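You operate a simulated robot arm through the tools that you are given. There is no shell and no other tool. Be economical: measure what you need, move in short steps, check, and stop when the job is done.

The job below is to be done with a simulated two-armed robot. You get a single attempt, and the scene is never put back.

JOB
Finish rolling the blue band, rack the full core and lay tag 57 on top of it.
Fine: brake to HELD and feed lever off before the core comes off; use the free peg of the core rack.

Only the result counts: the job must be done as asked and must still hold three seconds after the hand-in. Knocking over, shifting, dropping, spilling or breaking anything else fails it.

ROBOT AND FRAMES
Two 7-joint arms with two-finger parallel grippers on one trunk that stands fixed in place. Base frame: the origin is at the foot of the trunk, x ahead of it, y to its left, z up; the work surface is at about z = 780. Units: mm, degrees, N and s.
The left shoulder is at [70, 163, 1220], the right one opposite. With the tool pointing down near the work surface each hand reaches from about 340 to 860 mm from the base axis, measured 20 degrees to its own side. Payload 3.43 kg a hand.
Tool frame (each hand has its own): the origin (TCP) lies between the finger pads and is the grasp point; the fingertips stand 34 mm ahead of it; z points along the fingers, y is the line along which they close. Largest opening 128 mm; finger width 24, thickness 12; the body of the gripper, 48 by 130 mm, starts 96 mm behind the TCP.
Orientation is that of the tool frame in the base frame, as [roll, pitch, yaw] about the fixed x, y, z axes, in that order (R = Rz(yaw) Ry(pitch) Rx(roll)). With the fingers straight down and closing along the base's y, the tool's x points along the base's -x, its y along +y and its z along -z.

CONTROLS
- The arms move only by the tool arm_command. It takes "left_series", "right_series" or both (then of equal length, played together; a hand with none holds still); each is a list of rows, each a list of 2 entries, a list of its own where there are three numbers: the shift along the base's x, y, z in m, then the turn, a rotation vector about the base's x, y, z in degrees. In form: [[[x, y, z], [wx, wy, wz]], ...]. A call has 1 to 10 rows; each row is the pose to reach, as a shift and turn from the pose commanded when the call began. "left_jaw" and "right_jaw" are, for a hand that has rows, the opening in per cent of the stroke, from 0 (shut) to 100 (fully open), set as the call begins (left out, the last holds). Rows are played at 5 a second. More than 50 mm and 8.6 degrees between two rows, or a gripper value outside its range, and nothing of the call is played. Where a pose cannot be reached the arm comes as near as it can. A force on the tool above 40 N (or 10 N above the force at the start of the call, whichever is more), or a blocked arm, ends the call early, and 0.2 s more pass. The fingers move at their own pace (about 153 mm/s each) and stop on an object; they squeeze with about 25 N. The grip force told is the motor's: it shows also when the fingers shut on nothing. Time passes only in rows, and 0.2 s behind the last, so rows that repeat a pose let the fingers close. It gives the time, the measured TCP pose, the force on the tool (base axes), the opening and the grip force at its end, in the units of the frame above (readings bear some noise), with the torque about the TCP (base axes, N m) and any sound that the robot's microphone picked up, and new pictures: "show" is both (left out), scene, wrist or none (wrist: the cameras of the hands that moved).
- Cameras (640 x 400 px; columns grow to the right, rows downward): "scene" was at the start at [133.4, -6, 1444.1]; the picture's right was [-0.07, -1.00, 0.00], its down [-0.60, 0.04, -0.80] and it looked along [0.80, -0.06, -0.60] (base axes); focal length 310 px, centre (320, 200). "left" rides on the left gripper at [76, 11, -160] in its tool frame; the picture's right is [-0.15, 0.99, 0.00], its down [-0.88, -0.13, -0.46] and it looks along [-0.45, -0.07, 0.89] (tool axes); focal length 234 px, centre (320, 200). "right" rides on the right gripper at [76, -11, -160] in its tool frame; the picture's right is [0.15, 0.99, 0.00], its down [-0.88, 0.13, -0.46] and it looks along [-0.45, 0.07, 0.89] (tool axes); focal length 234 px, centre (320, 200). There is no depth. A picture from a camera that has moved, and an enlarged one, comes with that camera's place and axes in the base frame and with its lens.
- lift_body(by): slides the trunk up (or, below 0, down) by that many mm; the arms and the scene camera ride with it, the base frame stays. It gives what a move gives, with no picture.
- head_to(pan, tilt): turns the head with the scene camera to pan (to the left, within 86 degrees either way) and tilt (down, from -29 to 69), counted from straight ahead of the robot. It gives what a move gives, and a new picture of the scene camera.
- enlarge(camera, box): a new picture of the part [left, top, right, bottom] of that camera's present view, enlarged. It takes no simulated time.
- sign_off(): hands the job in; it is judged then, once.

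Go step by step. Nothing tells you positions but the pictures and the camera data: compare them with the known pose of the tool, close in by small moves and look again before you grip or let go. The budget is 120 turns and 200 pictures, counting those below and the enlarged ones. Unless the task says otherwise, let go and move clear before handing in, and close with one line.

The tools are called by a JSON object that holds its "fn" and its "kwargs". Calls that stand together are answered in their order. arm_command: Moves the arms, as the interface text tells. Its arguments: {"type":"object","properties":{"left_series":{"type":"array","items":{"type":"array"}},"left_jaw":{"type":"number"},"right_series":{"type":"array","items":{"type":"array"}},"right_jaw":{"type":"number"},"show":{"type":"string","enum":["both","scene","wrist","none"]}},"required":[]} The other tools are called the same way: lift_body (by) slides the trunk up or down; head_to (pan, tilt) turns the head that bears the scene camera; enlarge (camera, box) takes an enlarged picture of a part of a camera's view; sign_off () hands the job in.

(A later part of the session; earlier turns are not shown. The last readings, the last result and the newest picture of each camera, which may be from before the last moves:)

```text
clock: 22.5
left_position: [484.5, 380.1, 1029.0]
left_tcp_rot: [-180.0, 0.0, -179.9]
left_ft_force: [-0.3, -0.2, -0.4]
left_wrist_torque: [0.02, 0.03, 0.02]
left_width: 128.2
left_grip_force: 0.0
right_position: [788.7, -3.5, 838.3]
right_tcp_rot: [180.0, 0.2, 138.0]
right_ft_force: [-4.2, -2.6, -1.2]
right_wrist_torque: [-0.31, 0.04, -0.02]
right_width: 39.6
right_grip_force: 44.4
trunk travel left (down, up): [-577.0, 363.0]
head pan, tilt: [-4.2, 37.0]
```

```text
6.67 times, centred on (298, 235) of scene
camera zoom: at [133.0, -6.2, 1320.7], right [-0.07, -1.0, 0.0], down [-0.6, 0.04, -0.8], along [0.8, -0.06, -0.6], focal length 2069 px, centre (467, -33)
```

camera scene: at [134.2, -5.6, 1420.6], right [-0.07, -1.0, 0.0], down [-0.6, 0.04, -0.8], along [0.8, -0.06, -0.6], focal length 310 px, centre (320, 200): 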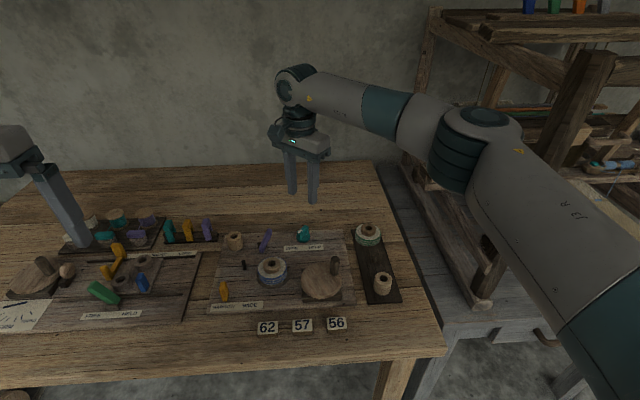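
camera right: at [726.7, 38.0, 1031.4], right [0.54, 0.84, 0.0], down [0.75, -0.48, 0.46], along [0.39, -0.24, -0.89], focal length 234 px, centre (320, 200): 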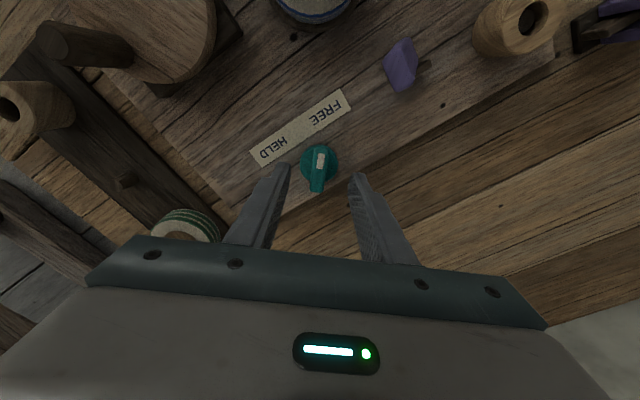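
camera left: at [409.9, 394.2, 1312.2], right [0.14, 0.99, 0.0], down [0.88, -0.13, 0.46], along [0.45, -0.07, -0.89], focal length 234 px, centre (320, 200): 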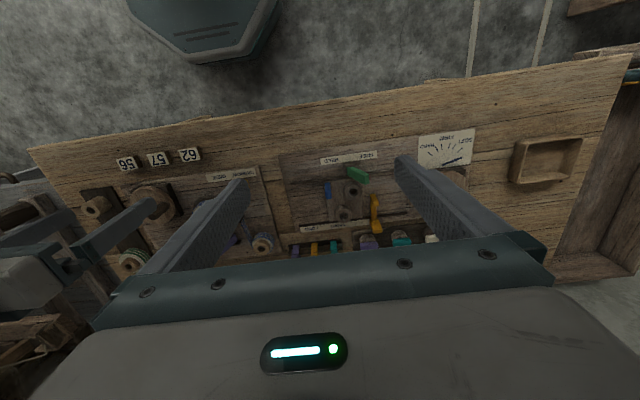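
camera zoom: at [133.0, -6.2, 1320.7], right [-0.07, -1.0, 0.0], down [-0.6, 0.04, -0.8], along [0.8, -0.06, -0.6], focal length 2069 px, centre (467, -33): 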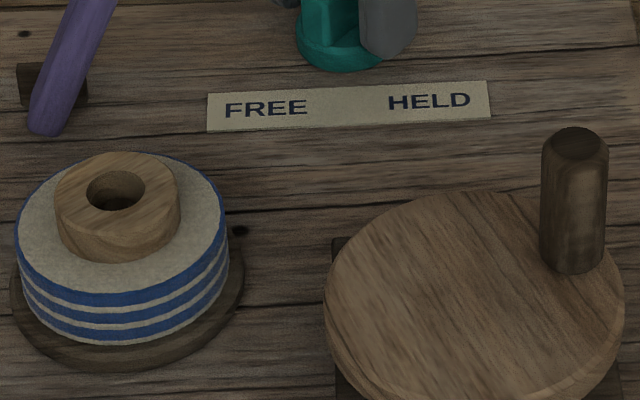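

The fingers closed on the 39 mm round base instead of the fin. I'll open, rise 10 mm and re-close.

{"fn": "arm_command", "kwargs": {"right_series": [[[0.001, 0, 0], [0, 0, 0]], [[0.001, 0, 0.01], [0, 0, 0]], [[0.001, 0, 0.01], [0, 0, 0]]], "right_jaw": 42, "show": "none"}}

{"fn": "arm_command", "kwargs": {"right_series": [[[0, 0, 0], [0, 0, 0]], [[0, 0, 0], [0, 0, 0]], [[0, 0, 0], [0, 0, 0]]], "right_jaw": 0, "show": "wrist"}}

{"fn": "enlarge", "kwargs": {"camera": "scene", "box": [250, 175, 346, 235]}}

```text
clock: 23.3
left_position: [485.6, 380.9, 1029.1]
left_tcp_rot: [-179.9, 0.1, -179.9]
left_ft_force: [0.5, 0.2, -0.4]
left_wrist_torque: [0.0, -0.01, -0.01]
left_width: 128.1
left_grip_force: 0.0
right_position: [791.4, -3.0, 846.0]
right_tcp_rot: [179.9, 0.1, 138.0]
right_ft_force: [-0.6, -0.7, 0.3]
right_wrist_torque: [0.0, -0.01, 0.02]
right_width: 53.8
right_grip_force: 0.1
trunk travel left (down, up): [-577.0, 363.0]
head pan, tilt: [-4.2, 37.0]
```

```text
clock: 24.1
left_position: [484.6, 380.2, 1029.8]
left_tcp_rot: [-180.0, 0.0, -179.9]
left_ft_force: [-0.1, 0.2, -0.5]
left_wrist_torque: [-0.04, -0.02, 0.01]
left_width: 128.3
left_grip_force: 0.0
right_position: [790.8, -3.1, 847.2]
right_tcp_rot: [179.9, 0.0, 138.1]
right_ft_force: [-9.5, -6.0, -3.4]
right_wrist_torque: [-0.22, 0.74, 0.95]
right_width: 14.0
right_grip_force: 44.4
trunk travel left (down, up): [-577.0, 363.0]
head pan, tilt: [-4.2, 37.0]
camera right: at [727.2, 38.4, 1005.5], right [0.55, 0.83, 0.0], down [0.74, -0.49, 0.46], along [0.38, -0.25, -0.89], focal length 234 px, centre (320, 200)
```

right: 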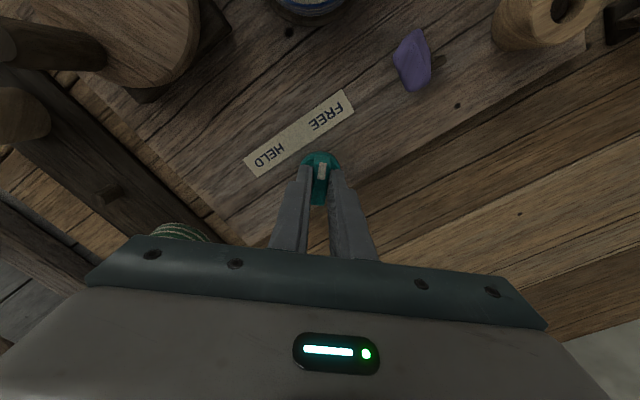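

```text
6.67 times, centred on (298, 205) of scene
camera zoom: at [132.5, -6.6, 1320.7], right [-0.07, -1.0, 0.0], down [-0.6, 0.04, -0.8], along [0.8, -0.06, -0.6], focal length 2069 px, centre (467, 167)
```

zoom: 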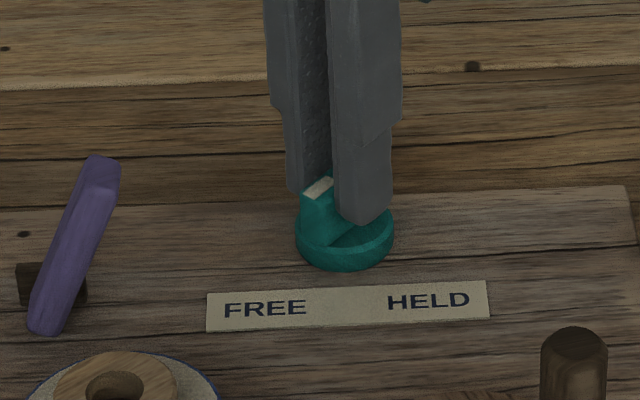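

I've gripped the fin. Now I'll turn counter-clockwise (from above) toward HELD.

{"fn": "arm_command", "kwargs": {"right_series": [[[0, 0, 0], [0, 0, 8]], [[0, 0, 0], [0, 0, 16]], [[0, 0, 0], [0, 0, 24]], [[0, 0, 0], [0, 0, 32]], [[0, 0, 0], [0, 0, 40]], [[0, 0, 0], [0, 0, 40]]], "show": "none"}}

{"fn": "enlarge", "kwargs": {"camera": "scene", "box": [250, 175, 346, 235]}}

```text
clock: 25.5
left_position: [484.5, 379.5, 1030.1]
left_tcp_rot: [180.0, 0.0, -179.9]
left_ft_force: [-0.4, 0.5, -0.5]
left_wrist_torque: [-0.03, 0.03, 0.03]
left_width: 127.9
left_grip_force: 0.1
right_position: [789.7, -5.0, 847.0]
right_tcp_rot: [179.8, -0.2, 178.2]
right_ft_force: [-28.2, -11.3, -16.7]
right_wrist_torque: [-0.36, -0.24, -0.01]
right_width: 13.7
right_grip_force: 45.6
trunk travel left (down, up): [-577.0, 363.0]
head pan, tilt: [-4.2, 37.0]
```

```text
6.67 times, centred on (298, 205) of scene
camera zoom: at [132.1, -7.3, 1320.7], right [-0.07, -1.0, 0.0], down [-0.6, 0.04, -0.8], along [0.8, -0.06, -0.6], focal length 2069 px, centre (467, 167)
```

zoom: 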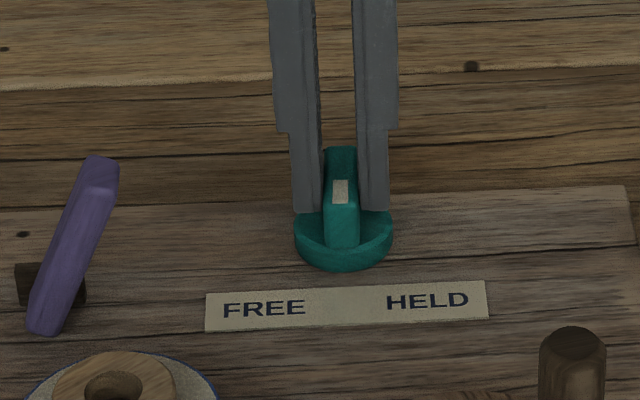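

The knob is halfway. I'll continue another 45°, easing the side load.

{"fn": "arm_command", "kwargs": {"right_series": [[[-0.002, -0.001, 0], [0, 0, 8]], [[-0.003, -0.0015, 0], [0, 0, 16]], [[-0.003, -0.0015, 0], [0, 0, 24]], [[-0.003, -0.0015, 0], [0, 0, 32]], [[-0.003, -0.0015, 0], [0, 0, 40]], [[-0.003, -0.0015, 0], [0, 0, 44]], [[-0.003, -0.0015, 0], [0, 0, 44]]], "show": "none"}}

{"fn": "enlarge", "kwargs": {"camera": "scene", "box": [250, 175, 346, 235]}}

```text
clock: 26.9
left_position: [485.7, 381.3, 1028.8]
left_tcp_rot: [-179.9, -0.2, -179.9]
left_ft_force: [0.2, 0.4, 0.7]
left_wrist_torque: [0.06, 0.04, -0.02]
left_width: 127.8
left_grip_force: 0.1
right_position: [785.1, -11.0, 844.4]
right_tcp_rot: [179.5, 2.5, -146.7]
right_ft_force: [11.9, 21.7, -1.5]
right_wrist_torque: [0.02, -1.15, 0.15]
right_width: 14.2
right_grip_force: 45.2
right hand out of reach, approached as far as the arm can: row 4, 5, 6
trunk travel left (down, up): [-577.0, 363.0]
head pan, tilt: [-4.2, 37.0]
stopped in row 6 (right hand): the force on the tool passed its limit at 75 N (the readings are from after the stop); the commanded pose is now the measured one
```

```text
6.67 times, centred on (298, 205) of scene
camera zoom: at [136.2, -3.9, 1320.5], right [-0.07, -1.0, 0.0], down [-0.6, 0.04, -0.8], along [0.8, -0.06, -0.6], focal length 2069 px, centre (467, 167)
```

zoom: 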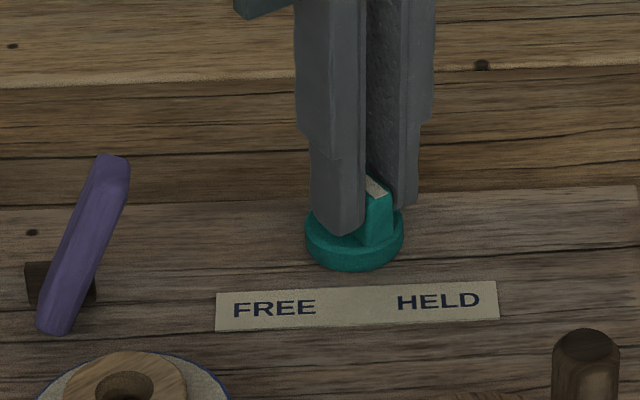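

The hand reached +33° before running out of reach. I'll release, lift and see where the mark stands.

{"fn": "arm_command", "kwargs": {"right_series": [[[0, 0, 0], [0, 0, 0]], [[0, 0, 0], [0, 0, 0]], [[0, 0, 0.03], [0, 0, 0]], [[-0.01, 0, 0.06], [0, 0, -5]], [[-0.02, 0, 0.1], [0, 0, -10]], [[-0.03, 0, 0.11], [0, 0, -15]]], "right_jaw": 42, "show": "wrist"}}

{"fn": "enlarge", "kwargs": {"camera": "scene", "box": [250, 175, 346, 235]}}

{"fn": "enlarge", "kwargs": {"camera": "right", "box": [220, 110, 420, 235]}}

```text
clock: 28.3
left_position: [485.4, 381.5, 1029.8]
left_tcp_rot: [-179.9, -0.1, -179.9]
left_ft_force: [0.4, -0.7, -0.8]
left_wrist_torque: [-0.01, 0.0, 0.01]
left_width: 128.1
left_grip_force: 0.0
right_position: [751.9, -15.6, 957.0]
right_tcp_rot: [179.6, 2.2, -162.2]
right_ft_force: [0.4, -0.5, -1.0]
right_wrist_torque: [0.02, 0.01, 0.01]
right_width: 53.8
right_grip_force: 0.1
trunk travel left (down, up): [-577.0, 363.0]
head pan, tilt: [-4.2, 37.0]
camera right: at [678.3, -52.7, 1113.4], right [-0.44, 0.9, 0.0], down [0.78, 0.39, 0.49], along [0.44, 0.22, -0.87], focal length 234 px, centre (320, 200)
```

right: 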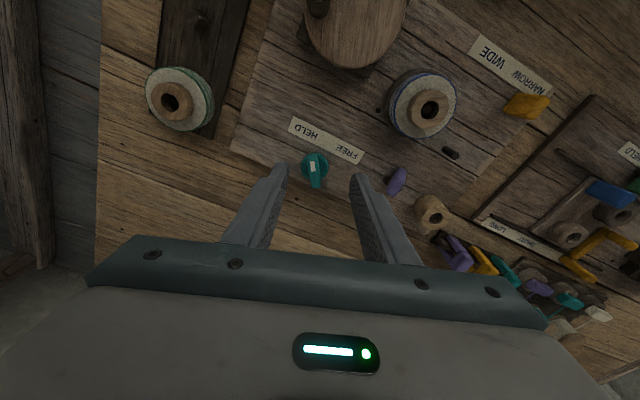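

```text
6.67 times, centred on (298, 205) of scene
camera zoom: at [133.5, -6.1, 1320.6], right [-0.07, -1.0, 0.0], down [-0.6, 0.04, -0.8], along [0.8, -0.06, -0.6], focal length 2069 px, centre (467, 167)
```

zoom: 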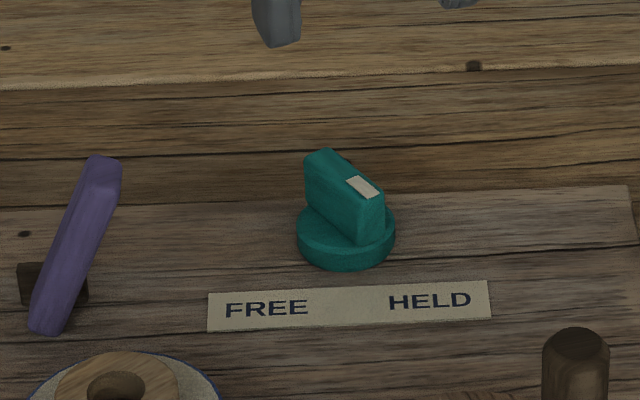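

```text
3.20 times, centred on (320, 172) of right
camera zoom: at [678.3, -52.7, 1113.4], right [-0.44, 0.9, 0.0], down [0.78, 0.39, 0.49], along [0.44, 0.22, -0.87], focal length 749 px, centre (320, 288)
```

zoom: 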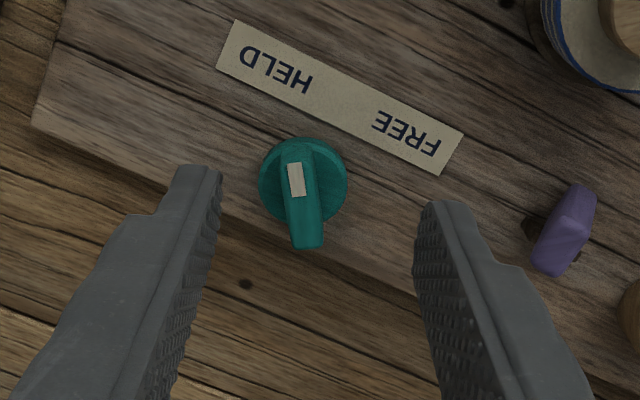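

The mark stands at ~217°, where I'd expect ~220–225° for HELD, so it's probably just short. The left arm has better wrist range for this yaw; I'll park the right arm and bring the left one in.

{"fn": "arm_command", "kwargs": {"right_series": [[[-0.02, -0.035, 0.02], [0, 0, -3]], [[-0.04, -0.07, 0.04], [0, 0, -6]], [[-0.06, -0.105, 0.05], [0, 0, -9]], [[-0.08, -0.14, 0.06], [0, 0, -12]], [[-0.1, -0.175, 0.06], [0, 0, -15]], [[-0.12, -0.21, 0.06], [0, 0, -18]], [[-0.15, -0.244, 0.06], [0, 0, -18]]], "show": "none"}}

{"fn": "arm_command", "kwargs": {"left_series": [[[0.026, -0.036, -0.01], [0, 0, 4]], [[0.052, -0.072, -0.02], [0, 0, 8]], [[0.078, -0.108, -0.03], [0, 0, 12]], [[0.104, -0.144, -0.04], [0, 0, 16]], [[0.13, -0.18, -0.05], [0, 0, 20]], [[0.156, -0.216, -0.06], [0, 0, 24]], [[0.182, -0.252, -0.07], [0, 0, 28]], [[0.208, -0.288, -0.08], [0, 0, 32]], [[0.234, -0.324, -0.09], [0, 0, 37]], [[0.26, -0.36, -0.1], [0, 0, 37]]], "left_jaw": 42, "show": "both"}}

```text
clock: 29.9
left_position: [483.7, 379.6, 1030.5]
left_tcp_rot: [180.0, -0.1, -179.9]
left_ft_force: [-0.6, 0.0, 1.2]
left_wrist_torque: [0.0, -0.03, 0.0]
left_width: 128.1
left_grip_force: 0.1
right_position: [601.3, -260.3, 1015.7]
right_tcp_rot: [179.6, 2.3, 179.9]
right_ft_force: [-1.0, -1.1, 0.4]
right_wrist_torque: [0.0, -0.02, -0.03]
right_width: 54.2
right_grip_force: 0.1
trunk travel left (down, up): [-577.0, 363.0]
head pan, tilt: [-4.2, 37.0]
```

```text
clock: 32.1
left_position: [745.0, 20.3, 927.5]
left_tcp_rot: [179.9, 0.2, -142.8]
left_ft_force: [0.1, -0.3, -0.5]
left_wrist_torque: [0.07, 0.01, 0.02]
left_width: 54.0
left_grip_force: 0.0
right_position: [604.4, -260.8, 1014.7]
right_tcp_rot: [179.6, 2.2, 179.8]
right_ft_force: [0.3, 0.4, -0.3]
right_wrist_torque: [0.03, 0.01, 0.01]
right_width: 53.8
right_grip_force: 0.1
trunk travel left (down, up): [-577.0, 363.0]
head pan, tilt: [-4.2, 37.0]
camera scene: at [133.9, -8.5, 1320.6], right [-0.07, -1.0, 0.0], down [-0.6, 0.05, -0.8], along [0.8, -0.06, -0.6], focal length 310 px, centre (320, 200)
camera left: at [678.5, -16.9, 1086.9], right [-0.48, 0.88, 0.0], down [0.78, 0.43, 0.46], along [0.4, 0.22, -0.89], focal length 234 px, centre (320, 200)
```

scene: 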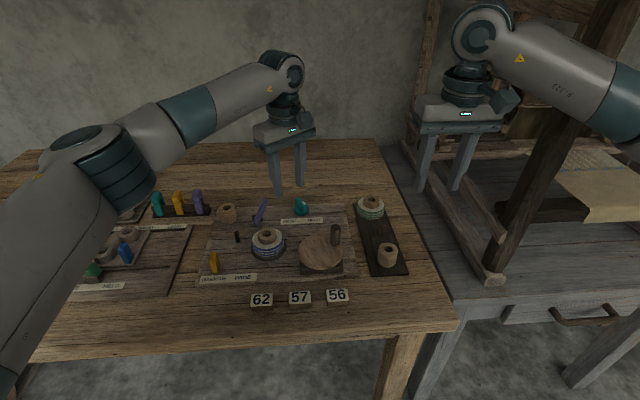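
left: 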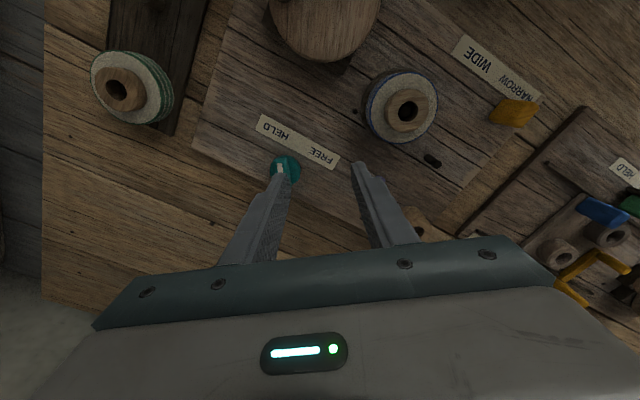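

The left hand has the right yaw. I'll move it over the knob.

{"fn": "arm_command", "kwargs": {"left_series": [[[0.023, -0.012, -0.01], [0, 0, 0]], [[0.046, -0.0243, -0.03], [0, 0, 0]], [[0.046, -0.0243, -0.048], [0, 0, 0]], [[0.046, -0.0243, -0.048], [0, 0, 0]]], "show": "wrist"}}

{"fn": "enlarge", "kwargs": {"camera": "left", "box": [240, 130, 400, 230]}}

```text
clock: 33.1
left_position: [791.0, -3.4, 880.1]
left_tcp_rot: [-179.9, -0.1, -143.0]
left_ft_force: [0.4, 1.1, -0.6]
left_wrist_torque: [0.04, -0.02, -0.03]
left_width: 54.0
left_grip_force: 0.1
right_position: [603.9, -260.0, 1014.5]
right_tcp_rot: [179.7, 2.2, 179.8]
right_ft_force: [-0.6, -0.8, 0.0]
right_wrist_torque: [0.04, 0.04, -0.02]
right_width: 54.0
right_grip_force: 0.1
trunk travel left (down, up): [-577.0, 363.0]
head pan, tilt: [-4.2, 37.0]
camera left: at [724.2, -39.7, 1039.9], right [-0.48, 0.88, 0.0], down [0.78, 0.43, 0.46], along [0.4, 0.22, -0.89], focal length 234 px, centre (320, 200)
```

left: 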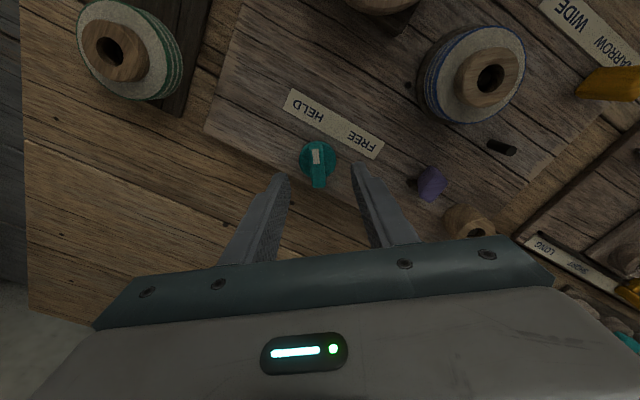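

```text
4.00 times, centred on (320, 180) of left
camera zoom: at [724.2, -39.7, 1039.9], right [-0.48, 0.88, 0.0], down [0.78, 0.43, 0.46], along [0.4, 0.22, -0.89], focal length 937 px, centre (320, 280)
```

zoom: 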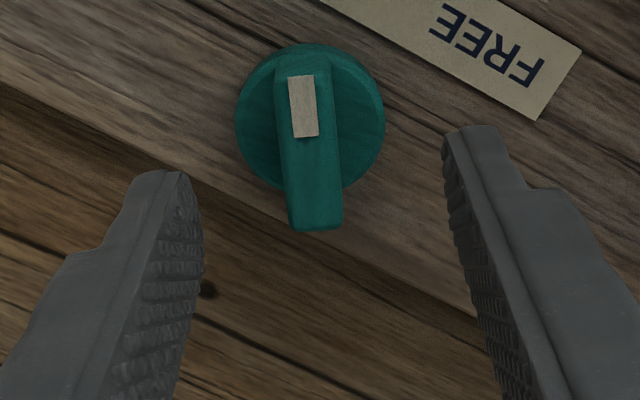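

The fin lies at ~214°. I'll go down, close, and turn further to the stop.

{"fn": "arm_command", "kwargs": {"left_series": [[[-0.0005, -0.0015, -0.015], [0, 0, -2]], [[-0.0005, -0.0015, -0.032], [0, 0, -2]], [[-0.0005, -0.0015, -0.032], [0, 0, -2]]], "show": "none"}}

{"fn": "arm_command", "kwargs": {"left_series": [[[0, 0, 0], [0, 0, 0]], [[0, 0, 0], [0, 0, 0]], [[0, 0, 0], [0, 0, 0]]], "left_jaw": 0, "show": "none"}}

{"fn": "arm_command", "kwargs": {"left_series": [[[0, 0, 0], [0, 0, 3]], [[0, 0, 0], [0, 0, 6]], [[0, 0, 0], [0, 0, 9]], [[0, 0, 0], [0, 0, 9]]], "show": "none"}}

{"fn": "enlarge", "kwargs": {"camera": "scene", "box": [250, 175, 346, 235]}}

```text
clock: 33.9
left_position: [789.9, -4.5, 848.8]
left_tcp_rot: [-180.0, 0.0, -144.9]
left_ft_force: [0.2, -0.3, 0.3]
left_wrist_torque: [0.01, -0.05, 0.02]
left_width: 53.8
left_grip_force: 0.0
right_position: [603.8, -258.4, 1015.6]
right_tcp_rot: [179.7, 2.1, 179.9]
right_ft_force: [-0.4, -0.4, -0.2]
right_wrist_torque: [0.01, -0.03, 0.01]
right_width: 53.7
right_grip_force: 0.0
trunk travel left (down, up): [-577.0, 363.0]
head pan, tilt: [-4.2, 37.0]
```

```text
clock: 34.7
left_position: [790.6, -6.2, 847.7]
left_tcp_rot: [179.9, 0.0, -144.9]
left_ft_force: [6.3, -4.7, 0.7]
left_wrist_torque: [-0.05, -0.28, -0.01]
left_width: 13.9
left_grip_force: 44.9
right_position: [605.3, -259.3, 1014.1]
right_tcp_rot: [179.7, 2.1, 179.9]
right_ft_force: [0.4, 0.9, 0.7]
right_wrist_torque: [-0.02, 0.01, 0.01]
right_width: 53.8
right_grip_force: 0.1
trunk travel left (down, up): [-577.0, 363.0]
head pan, tilt: [-4.2, 37.0]
```

```text
clock: 35.7
left_position: [790.0, -6.2, 848.8]
left_tcp_rot: [180.0, 0.1, -135.9]
left_ft_force: [7.4, -5.5, -1.3]
left_wrist_torque: [-0.23, -0.56, -1.28]
left_width: 14.9
left_grip_force: 44.7
right_position: [604.8, -259.7, 1014.1]
right_tcp_rot: [179.7, 2.0, 179.9]
right_ft_force: [-0.8, 0.2, -0.1]
right_wrist_torque: [-0.02, 0.0, 0.02]
right_width: 54.1
right_grip_force: 0.0
trunk travel left (down, up): [-577.0, 363.0]
head pan, tilt: [-4.2, 37.0]
```

```text
6.67 times, centred on (298, 205) of scene
camera zoom: at [134.5, -6.9, 1320.5], right [-0.07, -1.0, 0.0], down [-0.6, 0.04, -0.8], along [0.8, -0.06, -0.6], focal length 2069 px, centre (467, 167)
```

zoom: 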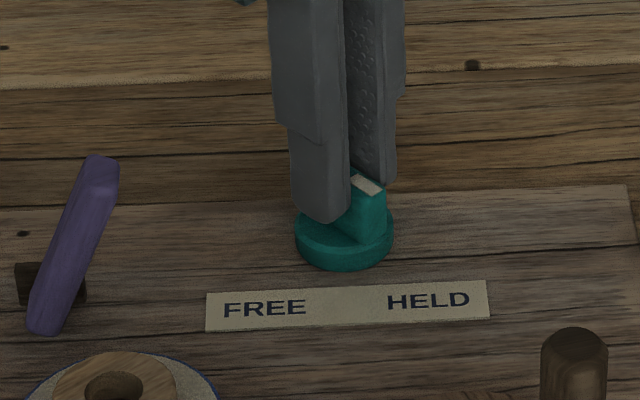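

The torque rose to -1.28 Nm and the jaw was wedged open slightly, so the knob has hit its stop. I'll release and check.

{"fn": "arm_command", "kwargs": {"left_series": [[[0, 0, 0], [0, 0, 0]], [[0, 0, 0], [0, 0, 0]], [[0, 0, 0.03], [0, 0, 0]], [[-0.01, 0.02, 0.06], [0, 0, -8]], [[-0.02, 0.04, 0.08], [0, 0, -16]], [[-0.03, 0.06, 0.08], [0, 0, -24]], [[-0.04, 0.08, 0.08], [0, 0, -32]], [[-0.05, 0.1, 0.08], [0, 0, -40]], [[-0.06, 0.1, 0.08], [0, 0, -44]]], "left_jaw": 42, "show": "wrist"}}

{"fn": "enlarge", "kwargs": {"camera": "scene", "box": [230, 175, 326, 235]}}

{"fn": "enlarge", "kwargs": {"camera": "left", "box": [220, 110, 420, 235]}}

```text
clock: 37.7
left_position: [730.3, 94.6, 930.6]
left_tcp_rot: [-180.0, 0.0, 180.0]
left_ft_force: [0.0, 0.0, -0.3]
left_wrist_torque: [0.04, 0.02, 0.0]
left_width: 53.6
left_grip_force: 0.1
right_position: [603.3, -258.8, 1014.4]
right_tcp_rot: [179.7, 2.1, 179.9]
right_ft_force: [-0.3, -0.1, -1.5]
right_wrist_torque: [0.01, -0.01, -0.01]
right_width: 53.5
right_grip_force: 0.1
trunk travel left (down, up): [-577.0, 363.0]
head pan, tilt: [-4.2, 37.0]
camera left: at [655.1, 106.8, 1090.3], right [0.15, 0.99, 0.0], down [0.88, -0.13, 0.46], along [0.45, -0.07, -0.89], focal length 234 px, centre (320, 200)
```

left: 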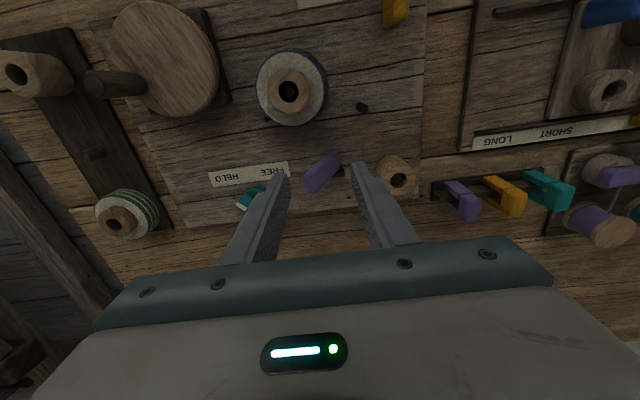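

```text
6.67 times, centred on (278, 205) of scene
camera zoom: at [133.3, -6.5, 1320.7], right [-0.07, -1.0, 0.0], down [-0.6, 0.04, -0.8], along [0.8, -0.06, -0.6], focal length 2069 px, centre (600, 167)
```

zoom: 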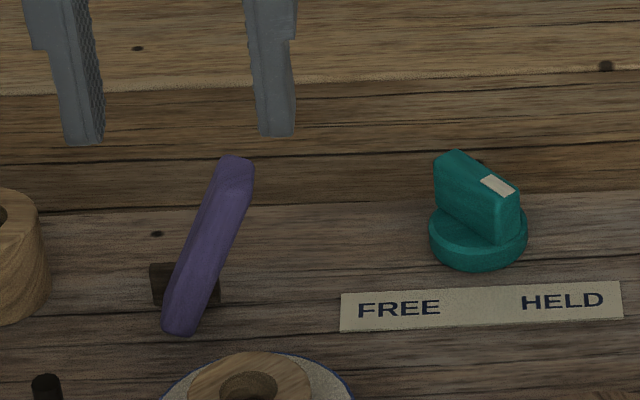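

```text
3.20 times, centred on (320, 172) of left
camera zoom: at [655.1, 106.8, 1090.3], right [0.15, 0.99, 0.0], down [0.88, -0.13, 0.46], along [0.45, -0.07, -0.89], focal length 749 px, centre (320, 288)
```

zoom: 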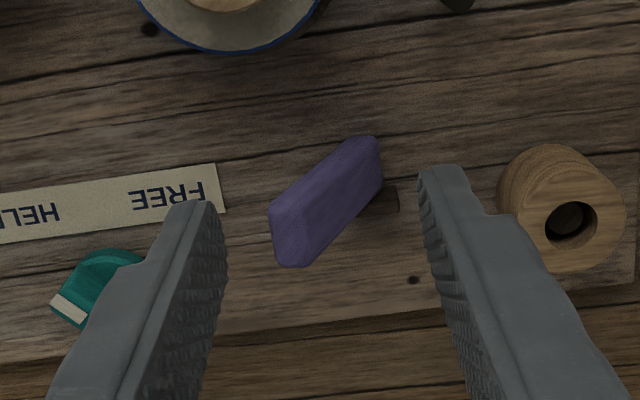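

The brake mark now sits at the HELD stop (~220°). Next is the feed lever: it stands at x≈748, bottom y≈111, top (y≈82, z≈864), leaning right. I'll put closed left fingers on its right side and push it over to the left.

{"fn": "arm_command", "kwargs": {"left_series": [[[0.01, -0.03, 0], [0, 0, 0]], [[0.018, -0.05, 0], [0, 0, 0]], [[0.018, -0.05, 0], [0, 0, 0]], [[0.018, -0.05, -0.03], [0, 0, 0]], [[0.018, -0.05, -0.063], [0, 0, 0]], [[0.018, -0.05, -0.063], [0, 0, 0]]], "left_jaw": 0, "show": "wrist"}}

{"fn": "enlarge", "kwargs": {"camera": "scene", "box": [210, 175, 306, 235]}}

```text
clock: 39.1
left_position: [748.1, 44.7, 868.0]
left_tcp_rot: [-180.0, 0.0, -179.9]
left_ft_force: [0.1, 0.8, 0.7]
left_wrist_torque: [0.0, 0.03, 0.04]
left_width: 0.0
left_grip_force: 24.7
right_position: [603.7, -258.8, 1014.5]
right_tcp_rot: [179.7, 2.2, 179.8]
right_ft_force: [1.1, 0.5, -0.4]
right_wrist_torque: [-0.02, -0.02, 0.02]
right_width: 54.1
right_grip_force: 0.1
trunk travel left (down, up): [-577.0, 363.0]
head pan, tilt: [-4.2, 37.0]
camera left: at [673.2, 55.9, 1026.9], right [0.14, 0.99, 0.0], down [0.88, -0.13, 0.46], along [0.45, -0.07, -0.89], focal length 234 px, centre (320, 200)
```

left: 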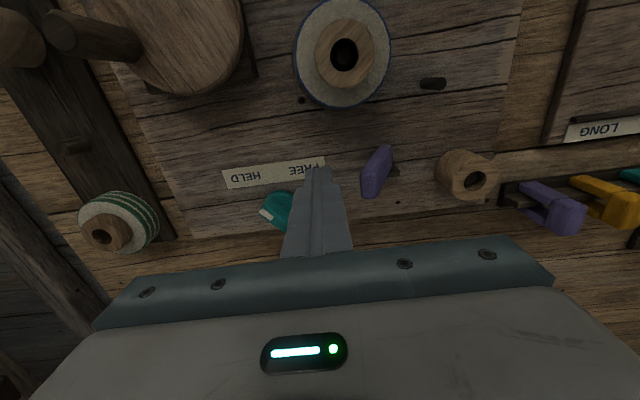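

```text
6.67 times, centred on (258, 205) of scene
camera zoom: at [133.1, -6.3, 1320.7], right [-0.07, -1.0, 0.0], down [-0.6, 0.04, -0.8], along [0.8, -0.06, -0.6], focal length 2069 px, centre (733, 167)
```

zoom: 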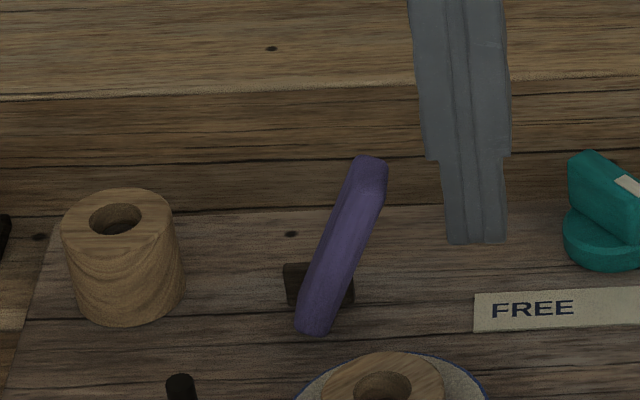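

The finger is right of the lever at the proper height. I'll push left in steps.

{"fn": "arm_command", "kwargs": {"left_series": [[[0, 0.015, 0], [0, 0, 0]], [[0, 0.025, 0], [0, 0, 0]], [[0, 0.032, 0], [0, 0, 0]], [[0, 0.039, 0], [0, 0, 0]], [[0, 0.046, 0], [0, 0, 0]], [[0, 0.053, 0], [0, 0, 0]], [[0, 0.058, 0], [0, 0, 0]], [[0, 0.058, 0], [0, 0, 0]]], "show": "none"}}

{"fn": "enlarge", "kwargs": {"camera": "scene", "box": [210, 175, 306, 235]}}

```text
clock: 40.9
left_position: [749.6, 103.4, 868.2]
left_tcp_rot: [-179.9, -0.1, -179.9]
left_ft_force: [-0.3, -1.1, 0.7]
left_wrist_torque: [0.01, 0.04, -0.02]
left_width: 0.0
left_grip_force: 24.7
right_position: [602.5, -259.2, 1015.2]
right_tcp_rot: [179.7, 2.1, 180.0]
right_ft_force: [0.1, -0.2, -0.2]
right_wrist_torque: [0.03, 0.01, 0.0]
right_width: 53.8
right_grip_force: 0.1
trunk travel left (down, up): [-577.0, 363.0]
head pan, tilt: [-4.2, 37.0]
```

```text
6.67 times, centred on (258, 205) of scene
camera zoom: at [133.2, -6.3, 1320.7], right [-0.07, -1.0, 0.0], down [-0.6, 0.04, -0.8], along [0.8, -0.06, -0.6], focal length 2069 px, centre (733, 167)
```

zoom: 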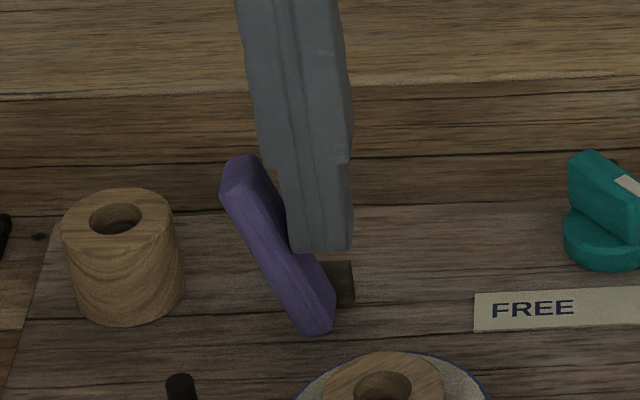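

The lever swung to the left lean. I'll nudge it a little more to make sure it's at the stop, then back off.

{"fn": "arm_command", "kwargs": {"left_series": [[[0, 0.003, 0], [0, 0, 0]], [[0, 0.006, 0], [0, 0, 0]], [[0, 0.009, 0], [0, 0, 0]], [[0, 0.009, 0], [0, 0, 0]]], "show": "none"}}

{"fn": "enlarge", "kwargs": {"camera": "scene", "box": [210, 175, 306, 235]}}

```text
clock: 41.9
left_position: [748.6, 107.4, 866.3]
left_tcp_rot: [-179.9, -0.2, 179.9]
left_ft_force: [2.0, -23.5, -3.9]
left_wrist_torque: [-0.89, -0.01, -0.03]
left_width: 0.0
left_grip_force: 24.6
right_position: [603.6, -262.0, 1015.0]
right_tcp_rot: [179.7, 2.1, 180.0]
right_ft_force: [0.1, 1.0, -1.2]
right_wrist_torque: [0.0, 0.02, -0.01]
right_width: 53.9
right_grip_force: 0.1
trunk travel left (down, up): [-577.0, 363.0]
head pan, tilt: [-4.2, 37.0]
```

```text
6.67 times, centred on (258, 205) of scene
camera zoom: at [134.1, -9.6, 1320.5], right [-0.07, -1.0, 0.0], down [-0.6, 0.05, -0.8], along [0.8, -0.06, -0.6], focal length 2069 px, centre (733, 167)
```

zoom: 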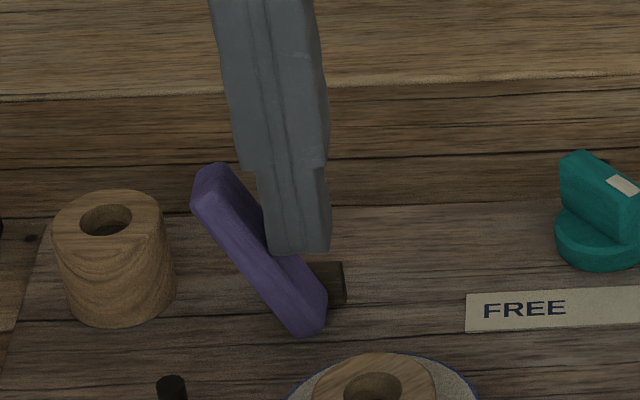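

The lever is at its stop. I'll withdraw the left hand to its parking place.

{"fn": "arm_command", "kwargs": {"left_series": [[[0, -0.02, 0], [0, 0, 0]], [[0, -0.02, 0.04], [0, 0, 0]], [[0, -0.02, 0.08], [0, 0, 0]], [[-0.02, 0.02, 0.1], [0, 0, 0]], [[-0.05, 0.06, 0.11], [0, 0, 0]], [[-0.08, 0.1, 0.12], [0, 0, 0]], [[-0.11, 0.14, 0.12], [0, 0, 0]], [[-0.14, 0.18, 0.12], [0, 0, 0]], [[-0.17, 0.22, 0.12], [0, 0, 0]], [[-0.2, 0.26, 0.12], [0, 0, 0]]], "show": "scene"}}

{"fn": "enlarge", "kwargs": {"camera": "scene", "box": [200, 185, 360, 285]}}

{"fn": "enlarge", "kwargs": {"camera": "scene", "box": [310, 185, 430, 260]}}

```text
refused: row 5 steps farther than a row can; nothing moved
```

```text
4.00 times, centred on (280, 235) of scene
camera zoom: at [134.1, -9.6, 1320.5], right [-0.07, -1.0, 0.0], down [-0.6, 0.05, -0.8], along [0.8, -0.06, -0.6], focal length 1241 px, centre (480, 60)
```

zoom: 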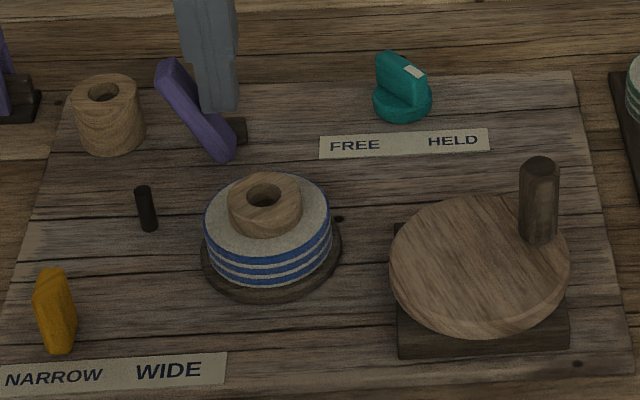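

```text
5.33 times, centred on (370, 222) of scene
camera zoom: at [134.1, -9.6, 1320.5], right [-0.07, -1.0, 0.0], down [-0.6, 0.05, -0.8], along [0.8, -0.06, -0.6], focal length 1655 px, centre (53, 80)
```

zoom: 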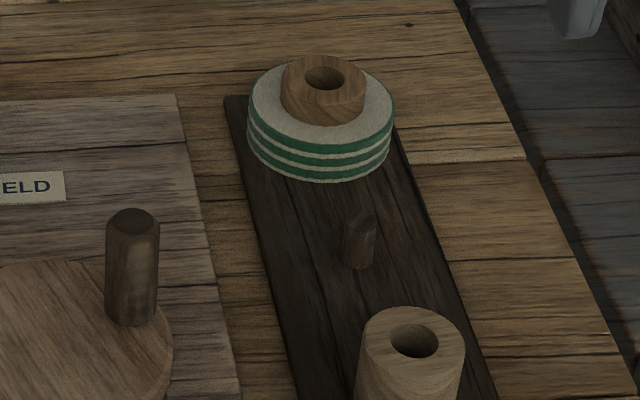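

The move was refused for a step that was too long; I'll redo it with shorter steps.

{"fn": "arm_command", "kwargs": {"left_series": [[[0, -0.02, 0], [0, 0, 0]], [[0, -0.02, 0.04], [0, 0, 0]], [[0, -0.02, 0.08], [0, 0, 0]], [[-0.02, 0.015, 0.1], [0, 0, 0]], [[-0.045, 0.05, 0.11], [0, 0, 0]], [[-0.07, 0.085, 0.12], [0, 0, 0]], [[-0.095, 0.12, 0.12], [0, 0, 0]], [[-0.12, 0.16, 0.12], [0, 0, 0]], [[-0.145, 0.2, 0.12], [0, 0, 0]], [[-0.17, 0.24, 0.12], [0, 0, 0]]], "show": "scene"}}

{"fn": "enlarge", "kwargs": {"camera": "scene", "box": [200, 185, 360, 285]}}

```text
clock: 44.1
left_position: [576.7, 354.6, 986.9]
left_tcp_rot: [-179.9, 0.0, -179.9]
left_ft_force: [-0.2, 0.6, -0.1]
left_wrist_torque: [-0.02, -0.01, -0.01]
left_width: 0.1
left_grip_force: 24.8
right_position: [602.8, -258.6, 1016.1]
right_tcp_rot: [179.7, 2.2, 179.9]
right_ft_force: [0.4, 0.6, 0.2]
right_wrist_torque: [-0.01, -0.01, 0.03]
right_width: 53.9
right_grip_force: 0.0
trunk travel left (down, up): [-577.0, 363.0]
head pan, tilt: [-4.2, 37.0]
camera scene: at [132.2, -4.4, 1320.9], right [-0.07, -1.0, 0.0], down [-0.6, 0.04, -0.8], along [0.8, -0.06, -0.6], focal length 310 px, centre (320, 200)
```

scene: 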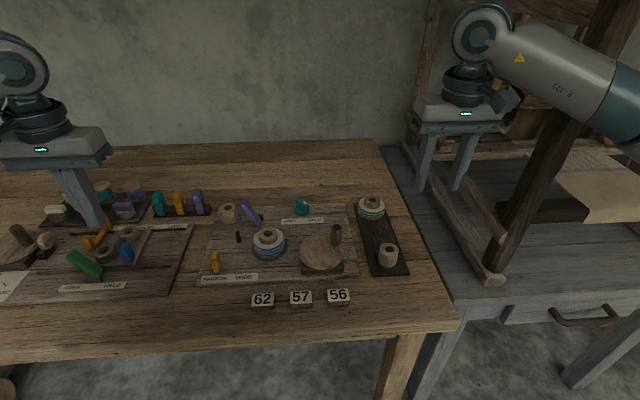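

```text
4.00 times, centred on (280, 235) of scene
camera zoom: at [132.2, -4.4, 1320.9], right [-0.07, -1.0, 0.0], down [-0.6, 0.04, -0.8], along [0.8, -0.06, -0.6], focal length 1241 px, centre (480, 60)
```

zoom: 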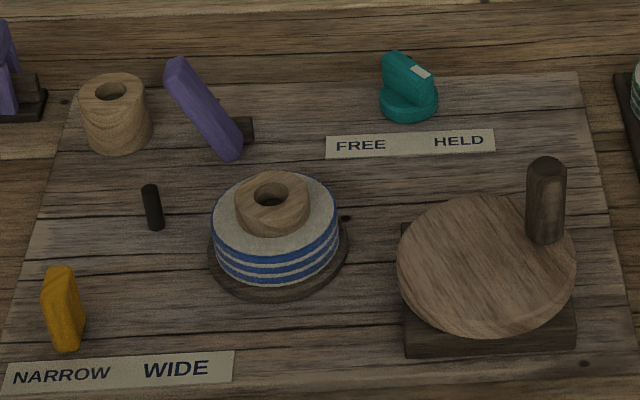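

The lever stays over to the left and the brake is at HELD. The full core's top is near (659, 76, 831). I'll first measure the free rack peg from the right wrist camera.

{"fn": "arm_command", "kwargs": {"right_series": [[[0, 0.02, -0.02], [0, -1, 0]], [[0, 0.045, -0.04], [0, -2, 0]], [[0, 0.07, -0.06], [0, -2, 0]], [[0, 0.07, -0.06], [0, -2, 0]]], "right_jaw": 60, "show": "wrist"}}

{"fn": "enlarge", "kwargs": {"camera": "right", "box": [220, 130, 420, 255]}}

{"fn": "enlarge", "kwargs": {"camera": "scene", "box": [310, 185, 430, 260]}}

```text
clock: 45.1
left_position: [578.8, 353.9, 986.8]
left_tcp_rot: [180.0, 0.0, -179.9]
left_ft_force: [0.3, -0.6, -0.9]
left_wrist_torque: [-0.01, -0.04, -0.01]
left_width: 0.0
left_grip_force: 25.2
right_position: [603.1, -188.1, 954.9]
right_tcp_rot: [179.7, 4.3, 179.9]
right_ft_force: [0.7, -0.9, -0.1]
right_wrist_torque: [0.0, -0.02, -0.01]
right_width: 76.8
right_grip_force: 0.1
trunk travel left (down, up): [-577.0, 363.0]
head pan, tilt: [-4.2, 37.0]
camera right: at [516.4, -200.5, 1108.3], right [-0.14, 0.99, -0.01], down [0.84, 0.13, 0.52], along [0.52, 0.07, -0.85], focal length 234 px, centre (320, 200)
```

right: 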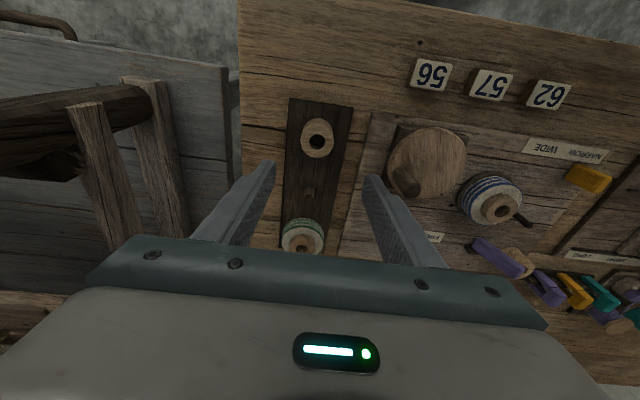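

```text
3.20 times, centred on (320, 192) of right
camera zoom: at [516.4, -200.5, 1108.3], right [-0.14, 0.99, -0.01], down [0.84, 0.13, 0.52], along [0.52, 0.07, -0.85], focal length 749 px, centre (320, 224)
```

zoom: 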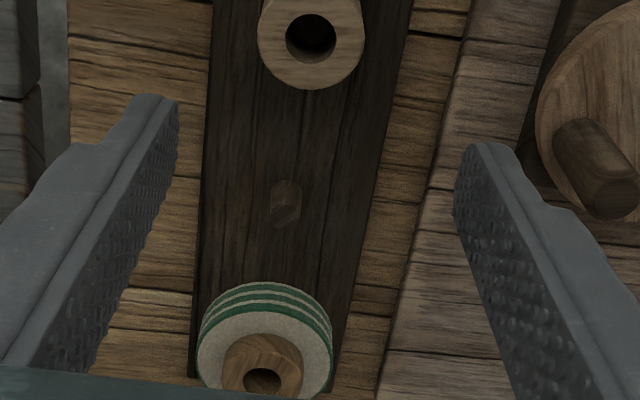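

```text
5.33 times, centred on (370, 222) of scene
camera zoom: at [132.9, -6.4, 1320.7], right [-0.07, -1.0, 0.0], down [-0.6, 0.04, -0.8], along [0.8, -0.06, -0.6], focal length 1655 px, centre (53, 80)
```

zoom: 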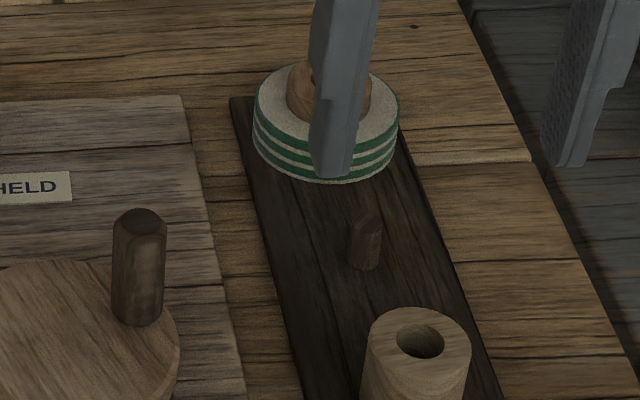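

The middle peg is near (690, -192). I'll level the hand and hover over it to measure it more closely.

{"fn": "arm_command", "kwargs": {"right_series": [[[0.03, -0.001, 0], [0, 1.4, 0]], [[0.06, -0.002, -0.02], [0, 2.8, 0]], [[0.087, -0.004, -0.05], [0, 4.3, 0]], [[0.087, -0.004, -0.05], [0, 4.3, 0]], [[0.087, -0.004, -0.05], [0, 4.3, 0]]], "show": "wrist"}}

{"fn": "enlarge", "kwargs": {"camera": "right", "box": [240, 130, 400, 230]}}

```text
clock: 46.3
left_position: [577.8, 354.0, 987.3]
left_tcp_rot: [179.9, -0.1, -179.9]
left_ft_force: [-0.4, 0.3, 0.1]
left_wrist_torque: [-0.01, 0.01, 0.0]
left_width: 0.0
left_grip_force: 25.1
right_position: [691.1, -192.4, 904.1]
right_tcp_rot: [179.6, -0.2, 179.9]
right_ft_force: [0.3, 0.4, 0.7]
right_wrist_torque: [-0.01, 0.03, 0.02]
right_width: 76.7
right_grip_force: 0.2
trunk travel left (down, up): [-577.0, 363.0]
head pan, tilt: [-4.2, 37.0]
camera right: at [615.6, -204.9, 1062.9], right [-0.14, 0.99, 0.01], down [0.88, 0.13, 0.45], along [0.45, 0.07, -0.89], focal length 234 px, centre (320, 200)
```

right: 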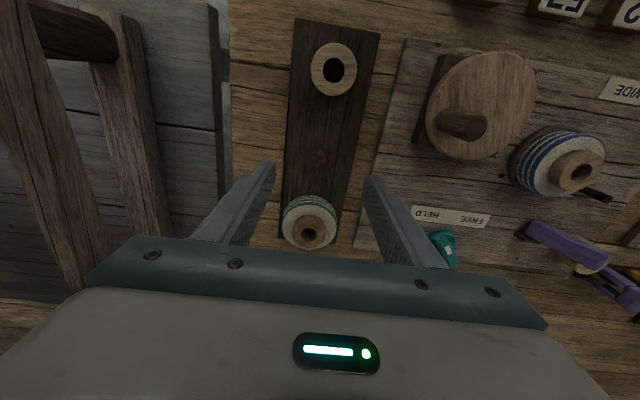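

```text
4.00 times, centred on (320, 180) of right
camera zoom: at [615.6, -204.9, 1062.9], right [-0.14, 0.99, 0.01], down [0.88, 0.13, 0.45], along [0.45, 0.07, -0.89], focal length 937 px, centre (320, 280)
```

zoom: 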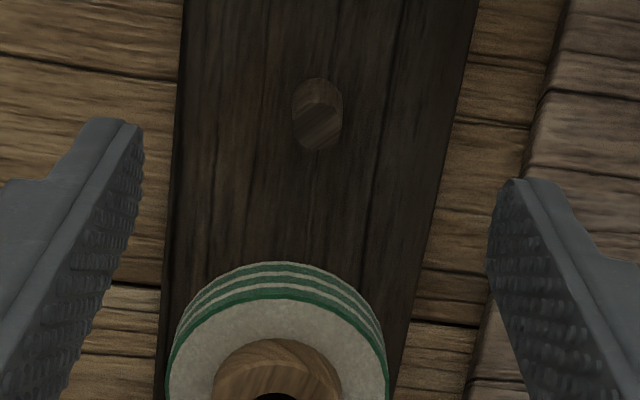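

The peg is at about (693, -192.5), top z ≈ 818, plate ≈ 790. Now I'll go over the full core.

{"fn": "arm_command", "kwargs": {"right_series": [[[0, 0.01, 0.045], [0, 0, 0]], [[-0.005, 0.055, 0.055], [0, 0, 0]], [[-0.01, 0.1, 0.055], [0, 0, 0]], [[-0.015, 0.145, 0.055], [0, 0, 0]], [[-0.02, 0.19, 0.055], [0, 0, 0]], [[-0.026, 0.23, 0.04], [0, 0, 0]], [[-0.032, 0.269, 0.02], [0, 0, 0]], [[-0.032, 0.269, 0], [0, 0, 0]], [[-0.032, 0.269, 0], [0, 0, 0]]], "show": "wrist"}}

{"fn": "enlarge", "kwargs": {"camera": "right", "box": [240, 110, 400, 210]}}

{"fn": "enlarge", "kwargs": {"camera": "scene", "box": [220, 195, 316, 255]}}

```text
clock: 48.3
left_position: [577.6, 353.4, 987.1]
left_tcp_rot: [-179.9, 0.0, -179.9]
left_ft_force: [1.4, 0.4, -0.4]
left_wrist_torque: [0.01, -0.01, -0.01]
left_width: 0.1
left_grip_force: 24.8
right_position: [656.8, 75.1, 907.3]
right_tcp_rot: [179.6, 0.0, 179.9]
right_ft_force: [0.4, -0.3, 0.0]
right_wrist_torque: [-0.02, 0.0, -0.04]
right_width: 76.7
right_grip_force: 0.0
trunk travel left (down, up): [-577.0, 363.0]
head pan, tilt: [-4.2, 37.0]
camera right: at [582.7, 62.8, 1066.5], right [-0.14, 0.99, 0.0], down [0.88, 0.13, 0.45], along [0.45, 0.07, -0.89], focal length 234 px, centre (320, 200)
```

right: 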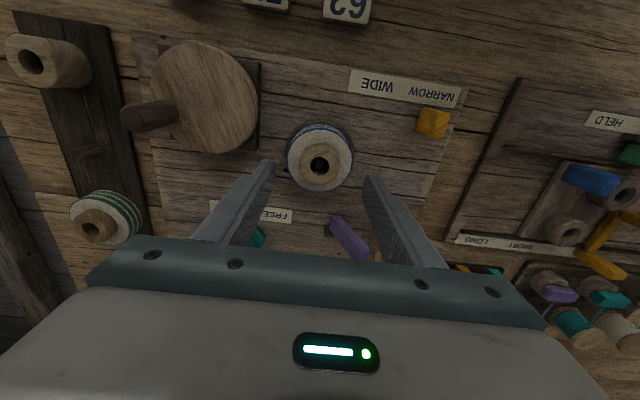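

```text
4.00 times, centred on (320, 160) of right
camera zoom: at [582.7, 62.8, 1066.5], right [-0.14, 0.99, 0.0], down [0.88, 0.13, 0.45], along [0.45, 0.07, -0.89], focal length 937 px, centre (320, 360)
```

zoom: 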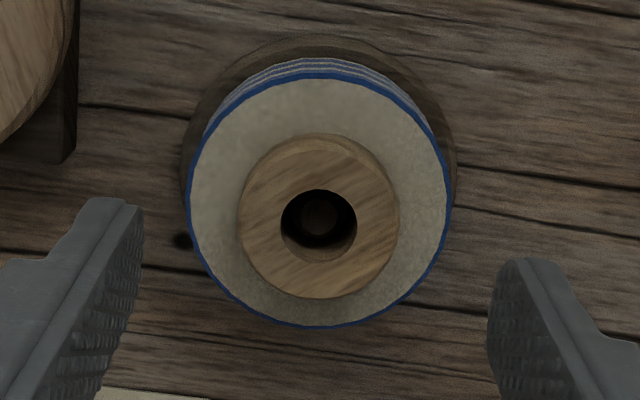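

```text
6.67 times, centred on (268, 225) of scene
camera zoom: at [133.1, -5.3, 1320.7], right [-0.07, -1.0, 0.0], down [-0.6, 0.04, -0.8], along [0.8, -0.06, -0.6], focal length 2069 px, centre (667, 33)
```

zoom: 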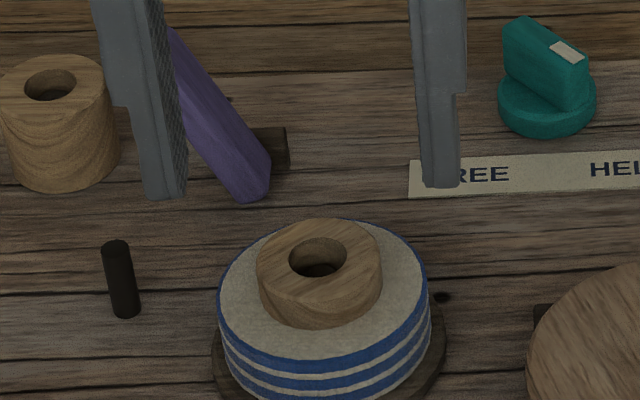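

The core top is centred at (661, 75), z≈833. I'll descend so the tips are just above the band and close on the wooden rim.

{"fn": "arm_command", "kwargs": {"right_series": [[[0.004, 0, -0.02], [0, 0, 0]], [[0.004, 0, -0.04], [0, 0, 0]], [[0.004, 0, -0.05], [0, 0, 0]], [[0.004, 0, -0.05], [0, 0, 0]]], "show": "none"}}

{"fn": "enlarge", "kwargs": {"camera": "scene", "box": [220, 195, 316, 255]}}

{"fn": "enlarge", "kwargs": {"camera": "right", "box": [220, 110, 420, 235]}}

```text
clock: 49.3
left_position: [578.7, 353.3, 987.0]
left_tcp_rot: [180.0, 0.1, -179.7]
left_ft_force: [-0.1, -0.3, 0.4]
left_wrist_torque: [-0.01, -0.02, 0.04]
left_width: 0.0
left_grip_force: 25.3
right_position: [661.7, 75.3, 856.2]
right_tcp_rot: [179.7, 0.0, 179.9]
right_ft_force: [0.0, 0.6, 0.3]
right_wrist_torque: [0.01, -0.01, -0.02]
right_width: 77.1
right_grip_force: 0.1
trunk travel left (down, up): [-577.0, 363.0]
head pan, tilt: [-4.2, 37.0]
```

```text
6.67 times, centred on (268, 225) of scene
camera zoom: at [133.3, -5.8, 1320.7], right [-0.07, -1.0, 0.0], down [-0.6, 0.04, -0.8], along [0.8, -0.06, -0.6], focal length 2069 px, centre (667, 33)
```

zoom: 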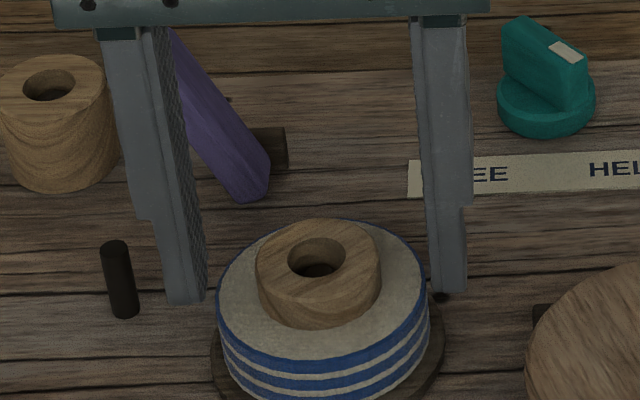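

```text
3.20 times, centred on (320, 172) of right
camera zoom: at [587.3, 63.1, 1015.4], right [-0.14, 0.99, 0.0], down [0.88, 0.13, 0.45], along [0.45, 0.07, -0.89], focal length 749 px, centre (320, 288)
```

zoom: 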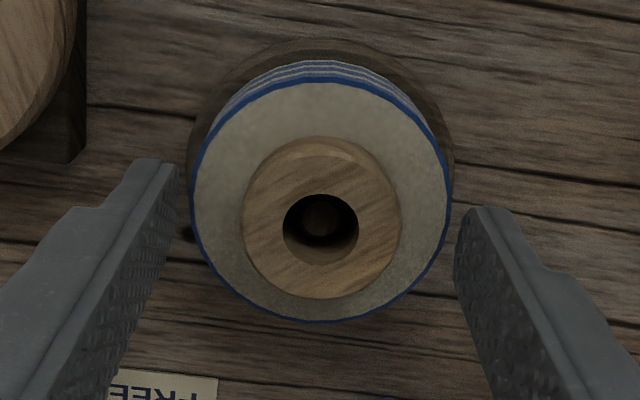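

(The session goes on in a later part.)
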